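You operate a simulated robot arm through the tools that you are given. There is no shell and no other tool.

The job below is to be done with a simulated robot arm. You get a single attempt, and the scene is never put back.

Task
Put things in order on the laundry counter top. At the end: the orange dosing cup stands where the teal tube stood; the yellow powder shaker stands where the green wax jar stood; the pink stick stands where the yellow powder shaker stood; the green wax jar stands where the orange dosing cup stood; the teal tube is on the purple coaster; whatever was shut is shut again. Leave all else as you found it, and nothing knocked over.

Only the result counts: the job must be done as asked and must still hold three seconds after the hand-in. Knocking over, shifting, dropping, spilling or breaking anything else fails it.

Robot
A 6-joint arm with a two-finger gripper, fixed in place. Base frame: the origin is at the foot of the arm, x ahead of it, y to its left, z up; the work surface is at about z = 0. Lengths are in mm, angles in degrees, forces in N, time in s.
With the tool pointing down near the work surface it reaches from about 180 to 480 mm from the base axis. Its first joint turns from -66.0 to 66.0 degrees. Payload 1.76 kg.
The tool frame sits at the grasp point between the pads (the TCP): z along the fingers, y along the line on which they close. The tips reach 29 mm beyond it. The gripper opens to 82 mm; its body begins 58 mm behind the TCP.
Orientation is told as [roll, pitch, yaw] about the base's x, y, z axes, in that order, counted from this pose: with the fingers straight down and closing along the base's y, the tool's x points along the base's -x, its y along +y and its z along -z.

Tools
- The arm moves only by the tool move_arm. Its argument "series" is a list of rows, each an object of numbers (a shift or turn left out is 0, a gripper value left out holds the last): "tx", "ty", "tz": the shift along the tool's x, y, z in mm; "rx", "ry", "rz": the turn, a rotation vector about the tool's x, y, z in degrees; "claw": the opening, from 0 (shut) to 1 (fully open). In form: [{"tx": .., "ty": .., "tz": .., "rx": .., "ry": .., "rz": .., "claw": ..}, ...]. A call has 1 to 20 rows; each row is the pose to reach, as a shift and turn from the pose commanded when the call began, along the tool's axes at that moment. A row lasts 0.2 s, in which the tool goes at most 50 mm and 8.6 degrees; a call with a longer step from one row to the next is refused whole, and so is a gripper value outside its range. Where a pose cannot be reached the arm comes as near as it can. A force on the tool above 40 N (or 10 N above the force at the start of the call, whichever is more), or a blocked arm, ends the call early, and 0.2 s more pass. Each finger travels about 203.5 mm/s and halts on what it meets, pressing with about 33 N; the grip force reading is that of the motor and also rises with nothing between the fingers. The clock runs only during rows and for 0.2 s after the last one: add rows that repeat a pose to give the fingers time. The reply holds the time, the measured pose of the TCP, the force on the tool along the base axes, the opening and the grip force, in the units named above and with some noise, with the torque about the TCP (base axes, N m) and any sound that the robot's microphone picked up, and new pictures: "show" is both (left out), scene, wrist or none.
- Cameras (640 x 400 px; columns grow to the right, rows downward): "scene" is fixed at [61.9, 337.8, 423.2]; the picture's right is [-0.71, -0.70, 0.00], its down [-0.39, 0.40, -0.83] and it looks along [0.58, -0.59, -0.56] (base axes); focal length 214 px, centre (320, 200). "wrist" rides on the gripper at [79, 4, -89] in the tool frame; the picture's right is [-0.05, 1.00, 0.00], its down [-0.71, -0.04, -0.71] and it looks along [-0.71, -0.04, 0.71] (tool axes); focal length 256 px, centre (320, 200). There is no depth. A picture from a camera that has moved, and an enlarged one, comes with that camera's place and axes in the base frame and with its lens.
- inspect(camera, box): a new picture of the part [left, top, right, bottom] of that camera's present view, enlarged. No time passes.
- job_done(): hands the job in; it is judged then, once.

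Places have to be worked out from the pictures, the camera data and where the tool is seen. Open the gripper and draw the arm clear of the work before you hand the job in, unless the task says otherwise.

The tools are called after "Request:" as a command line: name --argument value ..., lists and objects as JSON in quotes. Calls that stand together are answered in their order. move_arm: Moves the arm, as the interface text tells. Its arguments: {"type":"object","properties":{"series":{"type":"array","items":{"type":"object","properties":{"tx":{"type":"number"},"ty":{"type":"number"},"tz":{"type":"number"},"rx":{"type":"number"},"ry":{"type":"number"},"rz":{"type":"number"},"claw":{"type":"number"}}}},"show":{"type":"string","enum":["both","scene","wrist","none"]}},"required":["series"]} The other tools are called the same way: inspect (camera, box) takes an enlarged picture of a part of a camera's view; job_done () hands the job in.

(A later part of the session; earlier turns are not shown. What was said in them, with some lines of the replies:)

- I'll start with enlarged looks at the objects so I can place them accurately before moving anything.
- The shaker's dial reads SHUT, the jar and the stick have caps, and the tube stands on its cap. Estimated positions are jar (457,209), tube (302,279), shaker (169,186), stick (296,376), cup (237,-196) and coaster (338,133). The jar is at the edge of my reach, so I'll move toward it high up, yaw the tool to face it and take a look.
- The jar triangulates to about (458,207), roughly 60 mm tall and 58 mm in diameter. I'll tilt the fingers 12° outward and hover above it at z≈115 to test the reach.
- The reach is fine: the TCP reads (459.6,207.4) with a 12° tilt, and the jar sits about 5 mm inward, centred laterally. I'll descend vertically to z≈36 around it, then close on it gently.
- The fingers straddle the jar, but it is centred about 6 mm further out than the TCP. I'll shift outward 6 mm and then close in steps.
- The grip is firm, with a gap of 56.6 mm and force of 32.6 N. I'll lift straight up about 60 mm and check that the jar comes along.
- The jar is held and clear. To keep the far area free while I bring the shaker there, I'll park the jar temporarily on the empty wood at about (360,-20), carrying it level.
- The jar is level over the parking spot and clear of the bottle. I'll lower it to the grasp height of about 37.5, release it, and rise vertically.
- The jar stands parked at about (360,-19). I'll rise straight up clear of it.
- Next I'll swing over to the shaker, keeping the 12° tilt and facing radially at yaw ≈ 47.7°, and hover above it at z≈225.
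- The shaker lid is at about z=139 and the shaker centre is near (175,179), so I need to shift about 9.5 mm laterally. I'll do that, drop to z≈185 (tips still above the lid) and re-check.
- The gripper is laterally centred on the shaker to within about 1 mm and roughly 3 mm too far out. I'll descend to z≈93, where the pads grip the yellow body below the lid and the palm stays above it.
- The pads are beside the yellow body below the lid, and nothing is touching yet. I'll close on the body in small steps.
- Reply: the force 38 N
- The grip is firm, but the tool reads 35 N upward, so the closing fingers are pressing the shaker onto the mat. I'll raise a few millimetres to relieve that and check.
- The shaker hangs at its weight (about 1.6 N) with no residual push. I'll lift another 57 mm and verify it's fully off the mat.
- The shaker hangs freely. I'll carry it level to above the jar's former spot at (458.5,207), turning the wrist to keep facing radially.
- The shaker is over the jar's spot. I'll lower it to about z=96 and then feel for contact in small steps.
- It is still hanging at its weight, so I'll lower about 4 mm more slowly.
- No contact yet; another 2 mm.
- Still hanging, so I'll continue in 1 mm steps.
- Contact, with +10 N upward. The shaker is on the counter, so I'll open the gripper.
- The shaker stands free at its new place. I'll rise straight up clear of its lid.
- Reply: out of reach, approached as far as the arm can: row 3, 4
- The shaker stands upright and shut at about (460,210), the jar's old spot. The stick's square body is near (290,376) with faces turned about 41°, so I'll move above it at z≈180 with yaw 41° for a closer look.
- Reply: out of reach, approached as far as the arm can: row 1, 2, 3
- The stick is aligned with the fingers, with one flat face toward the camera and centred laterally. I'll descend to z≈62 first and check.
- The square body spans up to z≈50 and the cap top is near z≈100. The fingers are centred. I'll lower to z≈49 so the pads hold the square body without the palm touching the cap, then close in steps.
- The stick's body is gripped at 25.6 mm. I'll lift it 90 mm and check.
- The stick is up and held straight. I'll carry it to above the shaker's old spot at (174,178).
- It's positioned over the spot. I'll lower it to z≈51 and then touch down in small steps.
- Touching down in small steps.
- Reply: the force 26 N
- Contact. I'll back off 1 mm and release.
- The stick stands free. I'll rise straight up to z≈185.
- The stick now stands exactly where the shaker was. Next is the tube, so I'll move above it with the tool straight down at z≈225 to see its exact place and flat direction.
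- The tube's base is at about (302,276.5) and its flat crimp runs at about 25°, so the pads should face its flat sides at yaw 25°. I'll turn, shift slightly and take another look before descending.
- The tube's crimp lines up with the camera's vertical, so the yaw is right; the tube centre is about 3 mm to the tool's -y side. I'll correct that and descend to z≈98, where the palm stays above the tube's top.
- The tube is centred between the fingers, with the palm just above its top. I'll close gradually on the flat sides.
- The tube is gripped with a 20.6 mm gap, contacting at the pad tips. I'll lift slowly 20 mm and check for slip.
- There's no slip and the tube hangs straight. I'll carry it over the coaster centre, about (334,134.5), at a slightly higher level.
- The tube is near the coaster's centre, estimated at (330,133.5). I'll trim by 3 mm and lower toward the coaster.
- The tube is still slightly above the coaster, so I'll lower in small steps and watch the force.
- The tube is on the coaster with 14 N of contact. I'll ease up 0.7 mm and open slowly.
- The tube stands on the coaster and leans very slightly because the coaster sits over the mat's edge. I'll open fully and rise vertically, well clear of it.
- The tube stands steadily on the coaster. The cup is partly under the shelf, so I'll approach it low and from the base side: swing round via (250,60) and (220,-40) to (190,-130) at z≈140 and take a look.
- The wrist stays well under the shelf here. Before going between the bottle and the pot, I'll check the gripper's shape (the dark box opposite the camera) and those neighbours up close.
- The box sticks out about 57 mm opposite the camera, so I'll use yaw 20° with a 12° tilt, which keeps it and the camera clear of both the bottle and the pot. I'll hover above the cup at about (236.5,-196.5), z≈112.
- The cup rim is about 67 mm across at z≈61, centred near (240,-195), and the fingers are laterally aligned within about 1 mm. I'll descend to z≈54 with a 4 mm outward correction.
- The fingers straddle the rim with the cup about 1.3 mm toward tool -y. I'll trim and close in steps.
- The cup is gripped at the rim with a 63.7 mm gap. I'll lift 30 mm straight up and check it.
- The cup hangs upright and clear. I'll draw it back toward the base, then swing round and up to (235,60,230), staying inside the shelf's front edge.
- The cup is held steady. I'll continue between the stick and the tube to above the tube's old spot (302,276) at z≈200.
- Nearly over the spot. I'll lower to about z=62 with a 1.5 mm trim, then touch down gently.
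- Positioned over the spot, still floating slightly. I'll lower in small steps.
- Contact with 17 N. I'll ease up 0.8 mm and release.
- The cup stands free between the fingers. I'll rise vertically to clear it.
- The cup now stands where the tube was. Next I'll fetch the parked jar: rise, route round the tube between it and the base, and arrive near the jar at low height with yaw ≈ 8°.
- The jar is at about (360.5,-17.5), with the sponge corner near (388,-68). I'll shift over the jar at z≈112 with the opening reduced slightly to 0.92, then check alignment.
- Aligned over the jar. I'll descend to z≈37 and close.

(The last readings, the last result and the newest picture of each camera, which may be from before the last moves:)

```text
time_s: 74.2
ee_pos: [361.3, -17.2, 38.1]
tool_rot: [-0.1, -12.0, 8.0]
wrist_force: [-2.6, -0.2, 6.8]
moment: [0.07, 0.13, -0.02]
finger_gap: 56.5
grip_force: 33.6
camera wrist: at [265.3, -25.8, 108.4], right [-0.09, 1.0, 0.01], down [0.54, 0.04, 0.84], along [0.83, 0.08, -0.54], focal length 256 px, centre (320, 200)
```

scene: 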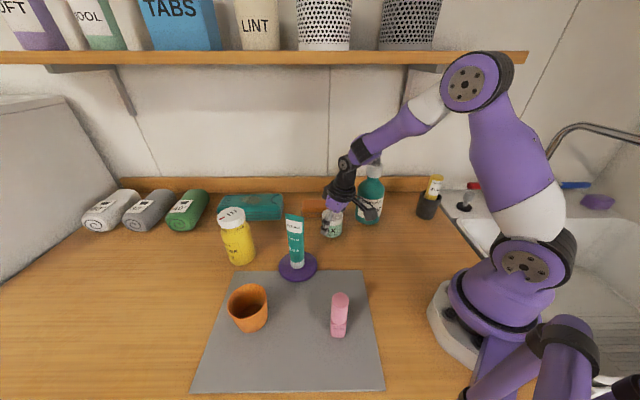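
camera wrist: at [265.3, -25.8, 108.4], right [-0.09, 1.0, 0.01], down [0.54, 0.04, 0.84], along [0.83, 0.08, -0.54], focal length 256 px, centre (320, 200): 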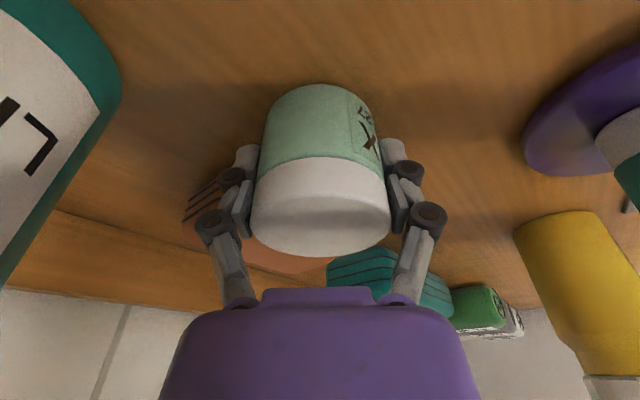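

The jar is gripped again at 56.5 mm. I'll lift it, draw it in toward the base away from the bottle, and turn to yaw 20° on the way to (200,-110).

Request:
move_arm --series '[{"tx": -5, "tz": -23.5}, {"tx": -10, "tz": -47}, {"tx": -15, "tz": -70.4}, {"tx": 18.2, "ty": -3, "tz": -79.2}, {"tx": 51.4, "ty": -5.9, "tz": -87.9}, {"tx": 84.6, "ty": -8.9, "tz": -96.7}, {"tx": 107, "ty": -29.2, "tz": -102.5, "rx": -0.83, "rz": -3.9}, {"tx": 129.3, "ty": -49.5, "tz": -108.2, "rx": -1.67, "rz": -7.8}, {"tx": 151.7, "ty": -69.8, "tz": -114, "rx": -2.5, "rz": -11.7}, {"tx": 151.7, "ty": -69.8, "tz": -114, "rx": -2.5, "rz": -11.7}]'

Request:
inspect --camera "scene" --box '[330, 100, 490, 240]'

```text
time_s: 76.4
ee_pos: [199.5, -110.4, 116.2]
tool_rot: [0.1, -12.0, 20.1]
wrist_force: [1.3, 0.7, -1.8]
moment: [-0.02, -0.02, 0.02]
finger_gap: 56.8
grip_force: 32.9
camera wrist: at [107.8, -138.9, 188.2], right [-0.29, 0.96, 0.01], down [0.52, 0.15, 0.84], along [0.8, 0.25, -0.54], focal length 256 px, centre (320, 200)
```

scene: 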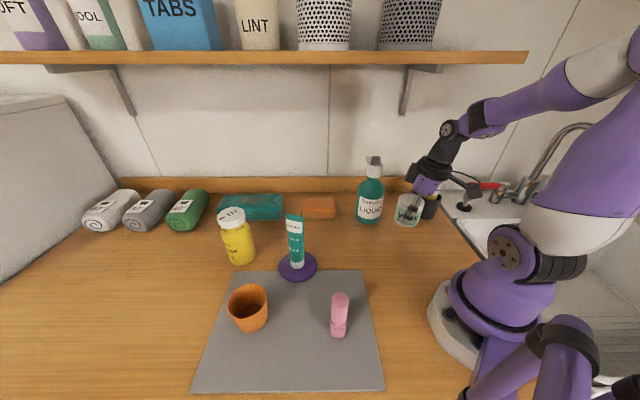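
wrist: 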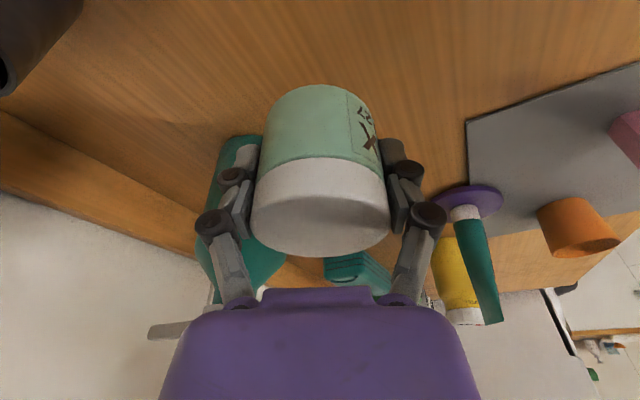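

```text
2.86 times, centred on (410, 170) of scene
camera zoom: at [61.9, 337.8, 423.2], right [-0.71, -0.7, 0.0], down [-0.39, 0.4, -0.83], along [0.58, -0.59, -0.56], focal length 613 px, centre (63, 286)
```

zoom: 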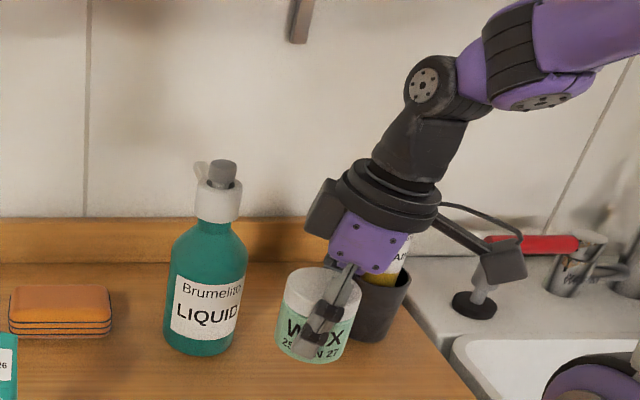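

Clear on all sides. I'll move the jar over the cup's old spot (240,-196.5).

Request:
move_arm --series '[{"tx": -1.9, "ty": -31.8, "tz": 5.5}, {"tx": -3.7, "ty": -63.6, "tz": 11}, {"tx": -5.6, "ty": -95.4, "tz": 16.5}, {"tx": -5.6, "ty": -95.4, "tz": 16.5}]'

Request:
inspect --camera "scene" --box '[330, 120, 490, 240]'

```text
time_s: 77.4
ee_pos: [241.1, -196.0, 102.2]
tool_rot: [0.0, -12.0, 20.1]
wrist_force: [-1.1, -0.1, -1.0]
moment: [-0.02, 0.0, 0.01]
finger_gap: 56.8
grip_force: 33.1
camera wrist: at [149.5, -225.3, 172.9], right [-0.29, 0.96, 0.01], down [0.52, 0.15, 0.84], along [0.8, 0.25, -0.54], focal length 256 px, centre (320, 200)
```

scene: 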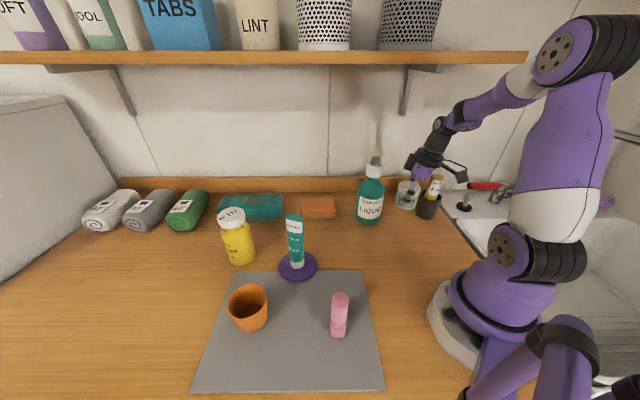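
wrist: 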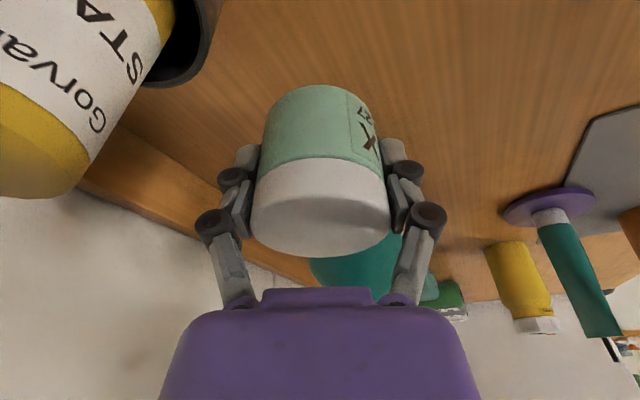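

```text
3.33 times, centred on (410, 180) of scene
camera zoom: at [61.9, 337.8, 423.2], right [-0.71, -0.7, 0.0], down [-0.39, 0.4, -0.83], along [0.58, -0.59, -0.56], focal length 715 px, centre (20, 267)
```

zoom: 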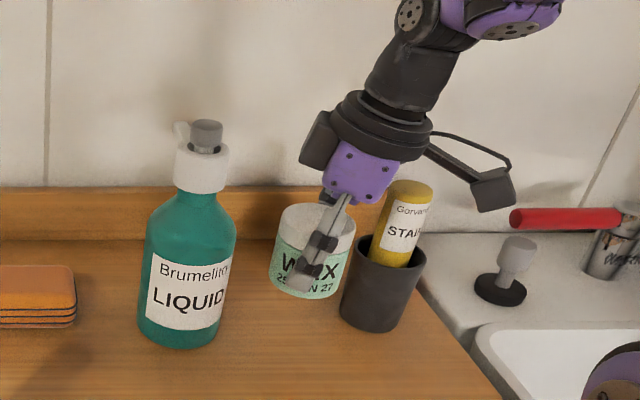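

The jar is over the spot, with good clearance to the bottle and pot. I'll lower to z≈42.

Request:
move_arm --series '[{"tx": 4, "tz": 19}, {"tx": 8.3, "tz": 39}, {"tx": 12.3, "tz": 58}, {"tx": 12.3, "tz": 58}]'

Request:
inspect --camera "scene" --box '[330, 120, 490, 240]'

```text
time_s: 78.4
ee_pos: [240.7, -195.6, 42.9]
tool_rot: [0.0, -12.0, 20.0]
wrist_force: [-0.4, 1.0, -0.9]
moment: [0.02, 0.02, -0.01]
finger_gap: 56.8
grip_force: 32.9
camera wrist: at [149.1, -225.0, 113.8], right [-0.29, 0.96, 0.01], down [0.52, 0.15, 0.84], along [0.8, 0.25, -0.55], focal length 256 px, centre (320, 200)
```

scene: 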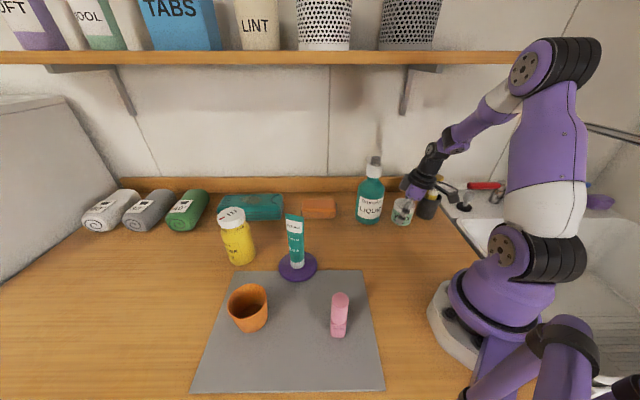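
wrist: 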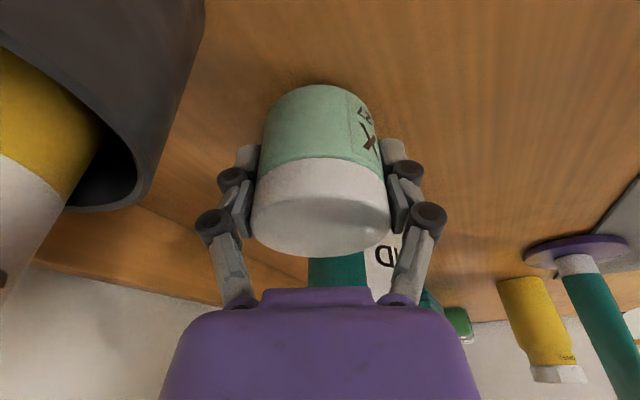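

```text
3.33 times, centred on (410, 180) of scene
camera zoom: at [61.9, 337.8, 423.2], right [-0.71, -0.7, 0.0], down [-0.39, 0.4, -0.83], along [0.58, -0.59, -0.56], focal length 715 px, centre (20, 267)
```

zoom: 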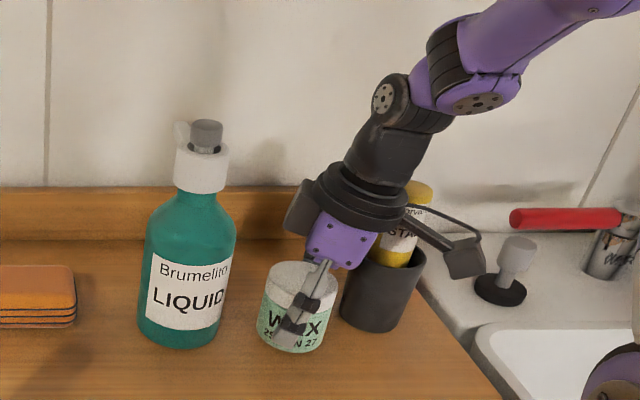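

Still floating a few millimetres and clear of the neighbours. I'll lower gently for contact.

Request:
move_arm --series '[{"tx": 0.3, "tz": 1.5}, {"tx": 0.6, "tz": 3}, {"tx": 0.6, "tz": 3}]' --show "none"

```text
time_s: 79.2
ee_pos: [240.5, -198.0, 39.1]
tool_rot: [0.1, -12.0, 19.9]
wrist_force: [-0.2, -0.2, -1.4]
moment: [0.02, -0.01, -0.02]
finger_gap: 56.6
grip_force: 32.6
```

Request:
move_arm --series '[{"tx": 0.2, "tz": 1}, {"tx": 0.3, "tz": 1.6}, {"tx": 0.3, "tz": 1.6}]' --show "none"

```text
time_s: 80.0
ee_pos: [241.7, -198.3, 37.7]
tool_rot: [0.1, -12.0, 20.0]
wrist_force: [1.0, 0.0, -0.8]
moment: [0.02, 0.01, 0.01]
finger_gap: 56.6
grip_force: 33.3
```

Request:
move_arm --series '[{"tx": 0.2, "tz": 1}, {"tx": 0.3, "tz": 1.4}, {"tx": 0.3, "tz": 1.4}]' --show "none"

```text
time_s: 80.8
ee_pos: [241.0, -196.7, 37.0]
tool_rot: [0.0, -12.0, 20.0]
wrist_force: [-6.5, 3.6, 20.9]
moment: [0.15, 0.17, -0.07]
finger_gap: 56.6
grip_force: 33.3
```

Contact with 21 N. I'll ease up 1 mm and open moderately, to 0.92, to stay clear of the pot.

Request:
move_arm --series '[{"tx": -0.2, "tz": -1}, {"tx": -0.2, "tz": -1, "claw": 0.76}, {"tx": -0.2, "tz": -1, "claw": 0.85}, {"tx": -0.2, "tz": -1, "claw": 0.92}, {"tx": -0.2, "tz": -1, "claw": 0.92}]'

Request:
inspect --camera "scene" --box '[330, 120, 490, 240]'

```text
time_s: 82.0
ee_pos: [242.0, -197.7, 37.5]
tool_rot: [0.0, -12.1, 20.0]
wrist_force: [-0.5, -0.4, 0.6]
moment: [0.01, 0.03, 0.0]
finger_gap: 75.2
grip_force: 0.0
camera wrist: at [149.6, -225.0, 108.7], right [-0.29, 0.96, 0.01], down [0.52, 0.15, 0.84], along [0.8, 0.25, -0.54], focal length 256 px, centre (320, 200)
```

scene: 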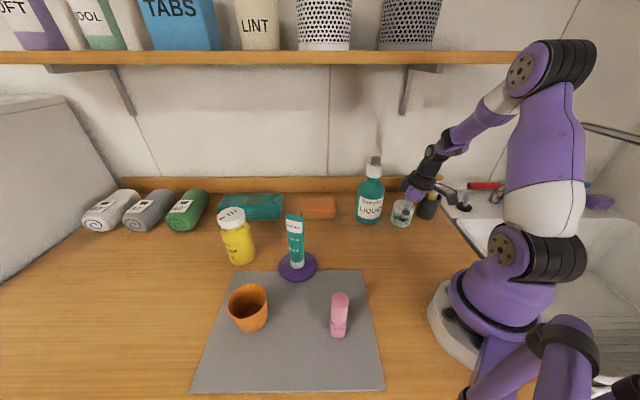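
wrist: 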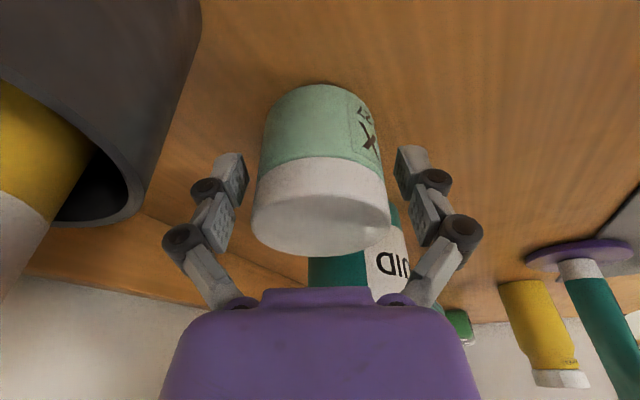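

```text
3.33 times, centred on (410, 180) of scene
camera zoom: at [61.9, 337.8, 423.2], right [-0.71, -0.7, 0.0], down [-0.39, 0.4, -0.83], along [0.58, -0.59, -0.56], focal length 715 px, centre (20, 267)
```

zoom: 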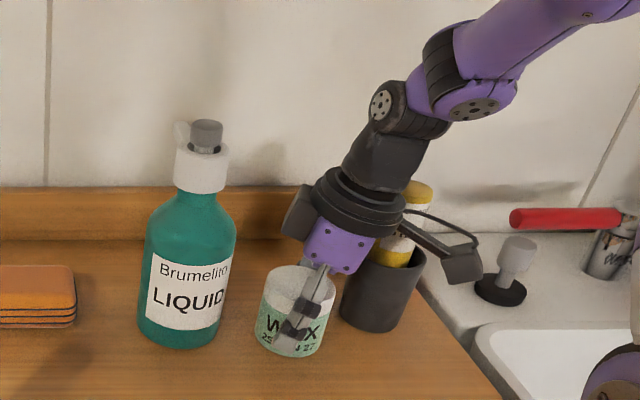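

The jar stands free on the cup's old spot. I'll rise vertically to z≈125, still under the shelf.

Request:
move_arm --series '[{"tx": -3.1, "tz": -14.7}, {"tx": -8.3, "tz": -39}, {"tx": -13.5, "tz": -63.6}, {"tx": -18.1, "tz": -85.1}, {"tx": -18.1, "tz": -85.1}]'

```text
time_s: 83.2
ee_pos: [241.9, -196.7, 125.0]
tool_rot: [0.1, -12.0, 20.0]
wrist_force: [0.0, 0.0, 0.1]
moment: [-0.03, 0.01, 0.01]
finger_gap: 75.4
grip_force: 0.1
camera wrist: at [149.2, -224.6, 196.2], right [-0.29, 0.96, 0.01], down [0.52, 0.15, 0.84], along [0.8, 0.25, -0.54], focal length 256 px, centre (320, 200)
```

scene: 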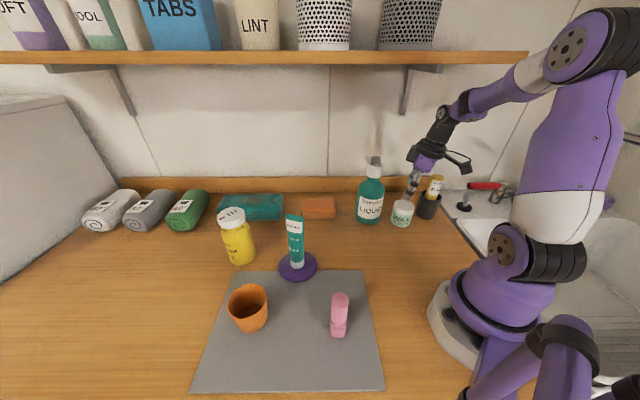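
wrist: 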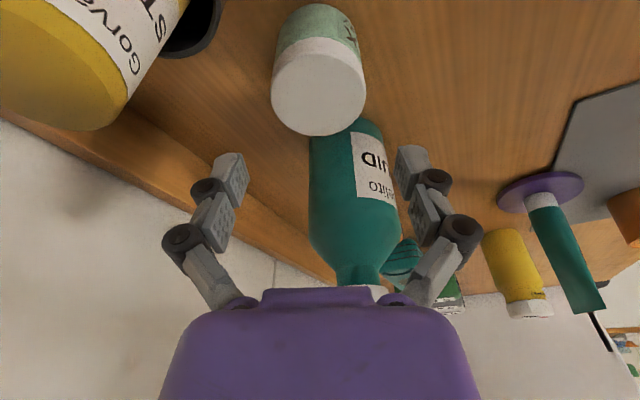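

The jar is placed upright. I'll withdraw the arm toward the base and up to a neutral pose clear of everything, with the gripper open.

Request:
move_arm --series '[{"tx": 4.1, "ty": 32, "tz": -2.6}, {"tx": 8.1, "ty": 64, "tz": -5.1}, {"tx": 12.2, "ty": 96, "tz": -7.7}, {"tx": -6.2, "ty": 120.1, "tz": -26.8}, {"tx": -24.7, "ty": 144.3, "tz": -45.9}, {"tx": -43.1, "ty": 168.4, "tz": -65}, {"tx": -61.6, "ty": 192.6, "tz": -84, "claw": 1}, {"tx": -61.6, "ty": 192.6, "tz": -84, "claw": 1}]'

Request:
inspect --camera "scene" --box '[160, 180, 320, 280]'

Request:
inspect --camera "scene" --box '[200, 250, 400, 375]'

Request:
inspect --camera "scene" --box '[330, 145, 490, 245]'

```text
time_s: 85.0
ee_pos: [215.7, -1.2, 219.6]
tool_rot: [0.2, -12.0, 19.9]
wrist_force: [-1.3, 0.3, -0.2]
moment: [0.01, 0.0, -0.04]
finger_gap: 82.0
grip_force: 0.0
camera wrist: at [123.7, -29.7, 291.2], right [-0.29, 0.96, 0.01], down [0.52, 0.15, 0.84], along [0.8, 0.25, -0.55], focal length 256 px, centre (320, 200)
```

scene: 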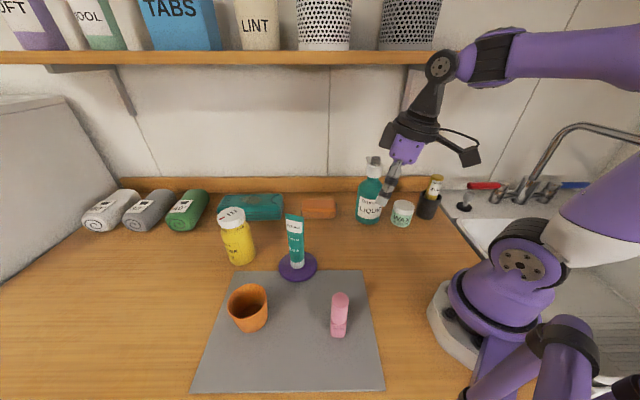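
wrist: 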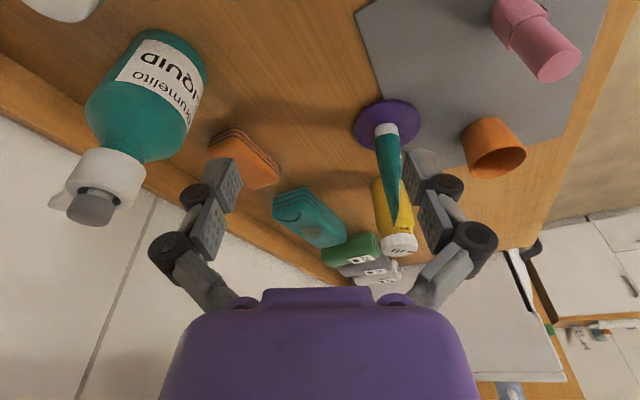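

```text
4.00 times, centred on (240, 230) of scene
camera zoom: at [61.8, 337.8, 423.2], right [-0.71, -0.7, 0.0], down [-0.39, 0.4, -0.83], along [0.58, -0.59, -0.56], focal length 858 px, centre (640, 80)
```

zoom: 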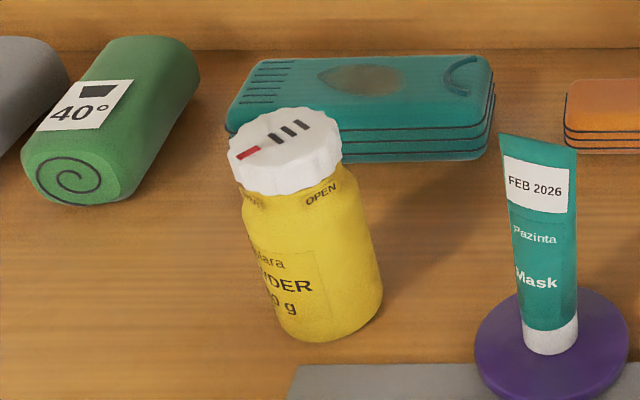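

```text
3.20 times, centred on (300, 312) of scene
camera zoom: at [61.8, 337.8, 423.2], right [-0.71, -0.7, 0.0], down [-0.39, 0.4, -0.83], along [0.58, -0.59, -0.56], focal length 686 px, centre (384, -160)
```

zoom: 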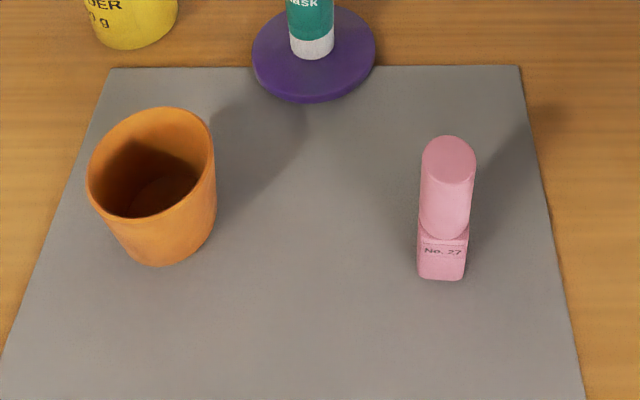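

```text
4.00 times, centred on (410, 195) of scene
camera zoom: at [61.8, 337.8, 423.2], right [-0.71, -0.7, 0.0], down [-0.39, 0.4, -0.83], along [0.58, -0.59, -0.56], focal length 858 px, centre (-40, 220)
```

zoom: 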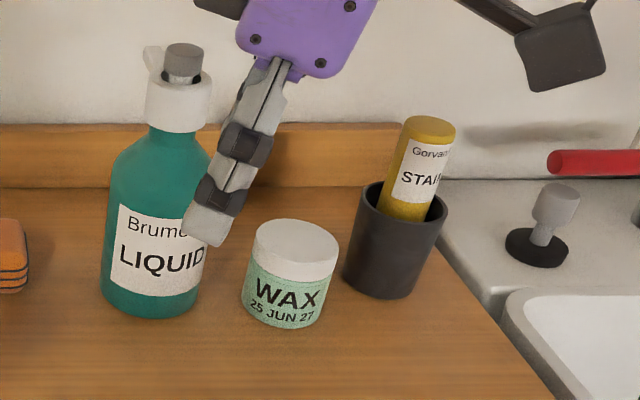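

Everything matches: jar on the cup's spot, cup on the tube's spot, stick on the shaker's spot, tube on the coaster, and the neighbours unmoved. One last close look at the shaker's dial to confirm it is still on SHUT.

Request:
inspect --camera "scene" --box '[210, 200, 260, 240]'

Request:
inspect --camera "scene" --box '[260, 200, 330, 290]'

```text
10.00 times, centred on (235, 220) of scene
camera zoom: at [61.8, 337.8, 423.2], right [-0.71, -0.7, 0.0], down [-0.39, 0.4, -0.83], along [0.58, -0.59, -0.56], focal length 2145 px, centre (1170, 0)
```

zoom: 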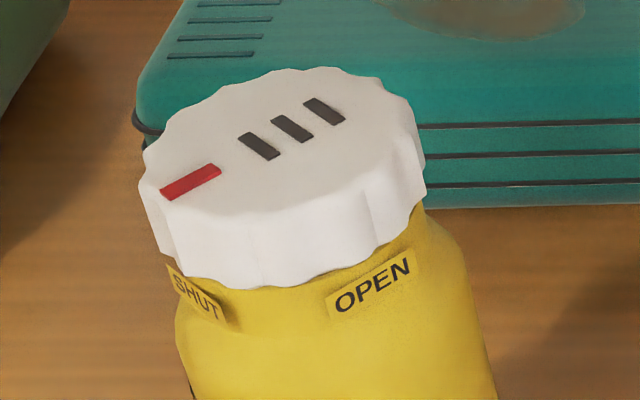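

```text
4.44 times, centred on (295, 245) of scene
camera zoom: at [61.8, 337.8, 423.2], right [-0.71, -0.7, 0.0], down [-0.39, 0.4, -0.83], along [0.58, -0.59, -0.56], focal length 953 px, centre (431, 0)
```

zoom: 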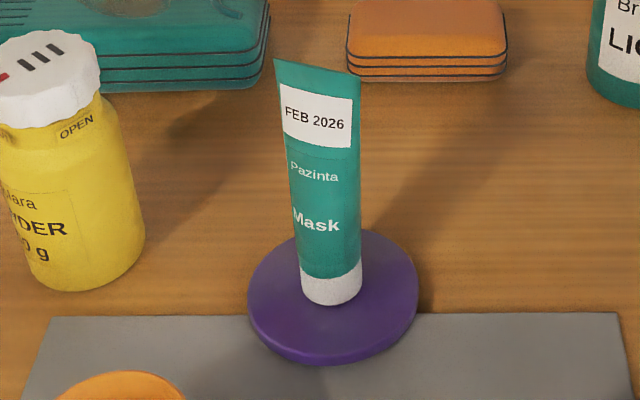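

The dial's red mark still points at SHUT, the coaster hasn't moved, everything stands upright, and the arm is clear with the gripper open. Handing in.

Request:
job_done

```text
The job is handed in.
```

The counter is in order and I've handed the job in. The closing camera views show each item in its place:

| Item | Now stands |
|---|---|
| Orange dosing cup | where the teal tube stood |
| Yellow powder shaker | where the green wax jar stood |
| Pink stick | where the yellow powder shaker stood |
| Green wax jar | where the orange dosing cup stood |
| Teal tube | upright on the purple coaster |

- **Lids:** The shaker's dial still points at SHUT. I gripped the jar and the stick mainly by their bodies, and their caps stayed on.
- **Slight lean:** The tube leans by an estimated 3° because the coaster overlaps the edge of the grey mat. It stayed steady for the rest of the job.
- **Other items:** The bottle, pot, sponge and coaster look unmoved, and nothing was knocked over. I parked the jar on empty wood for part of the job to keep the far area clear.

The gripper is open and the arm is drawn clear of the work.
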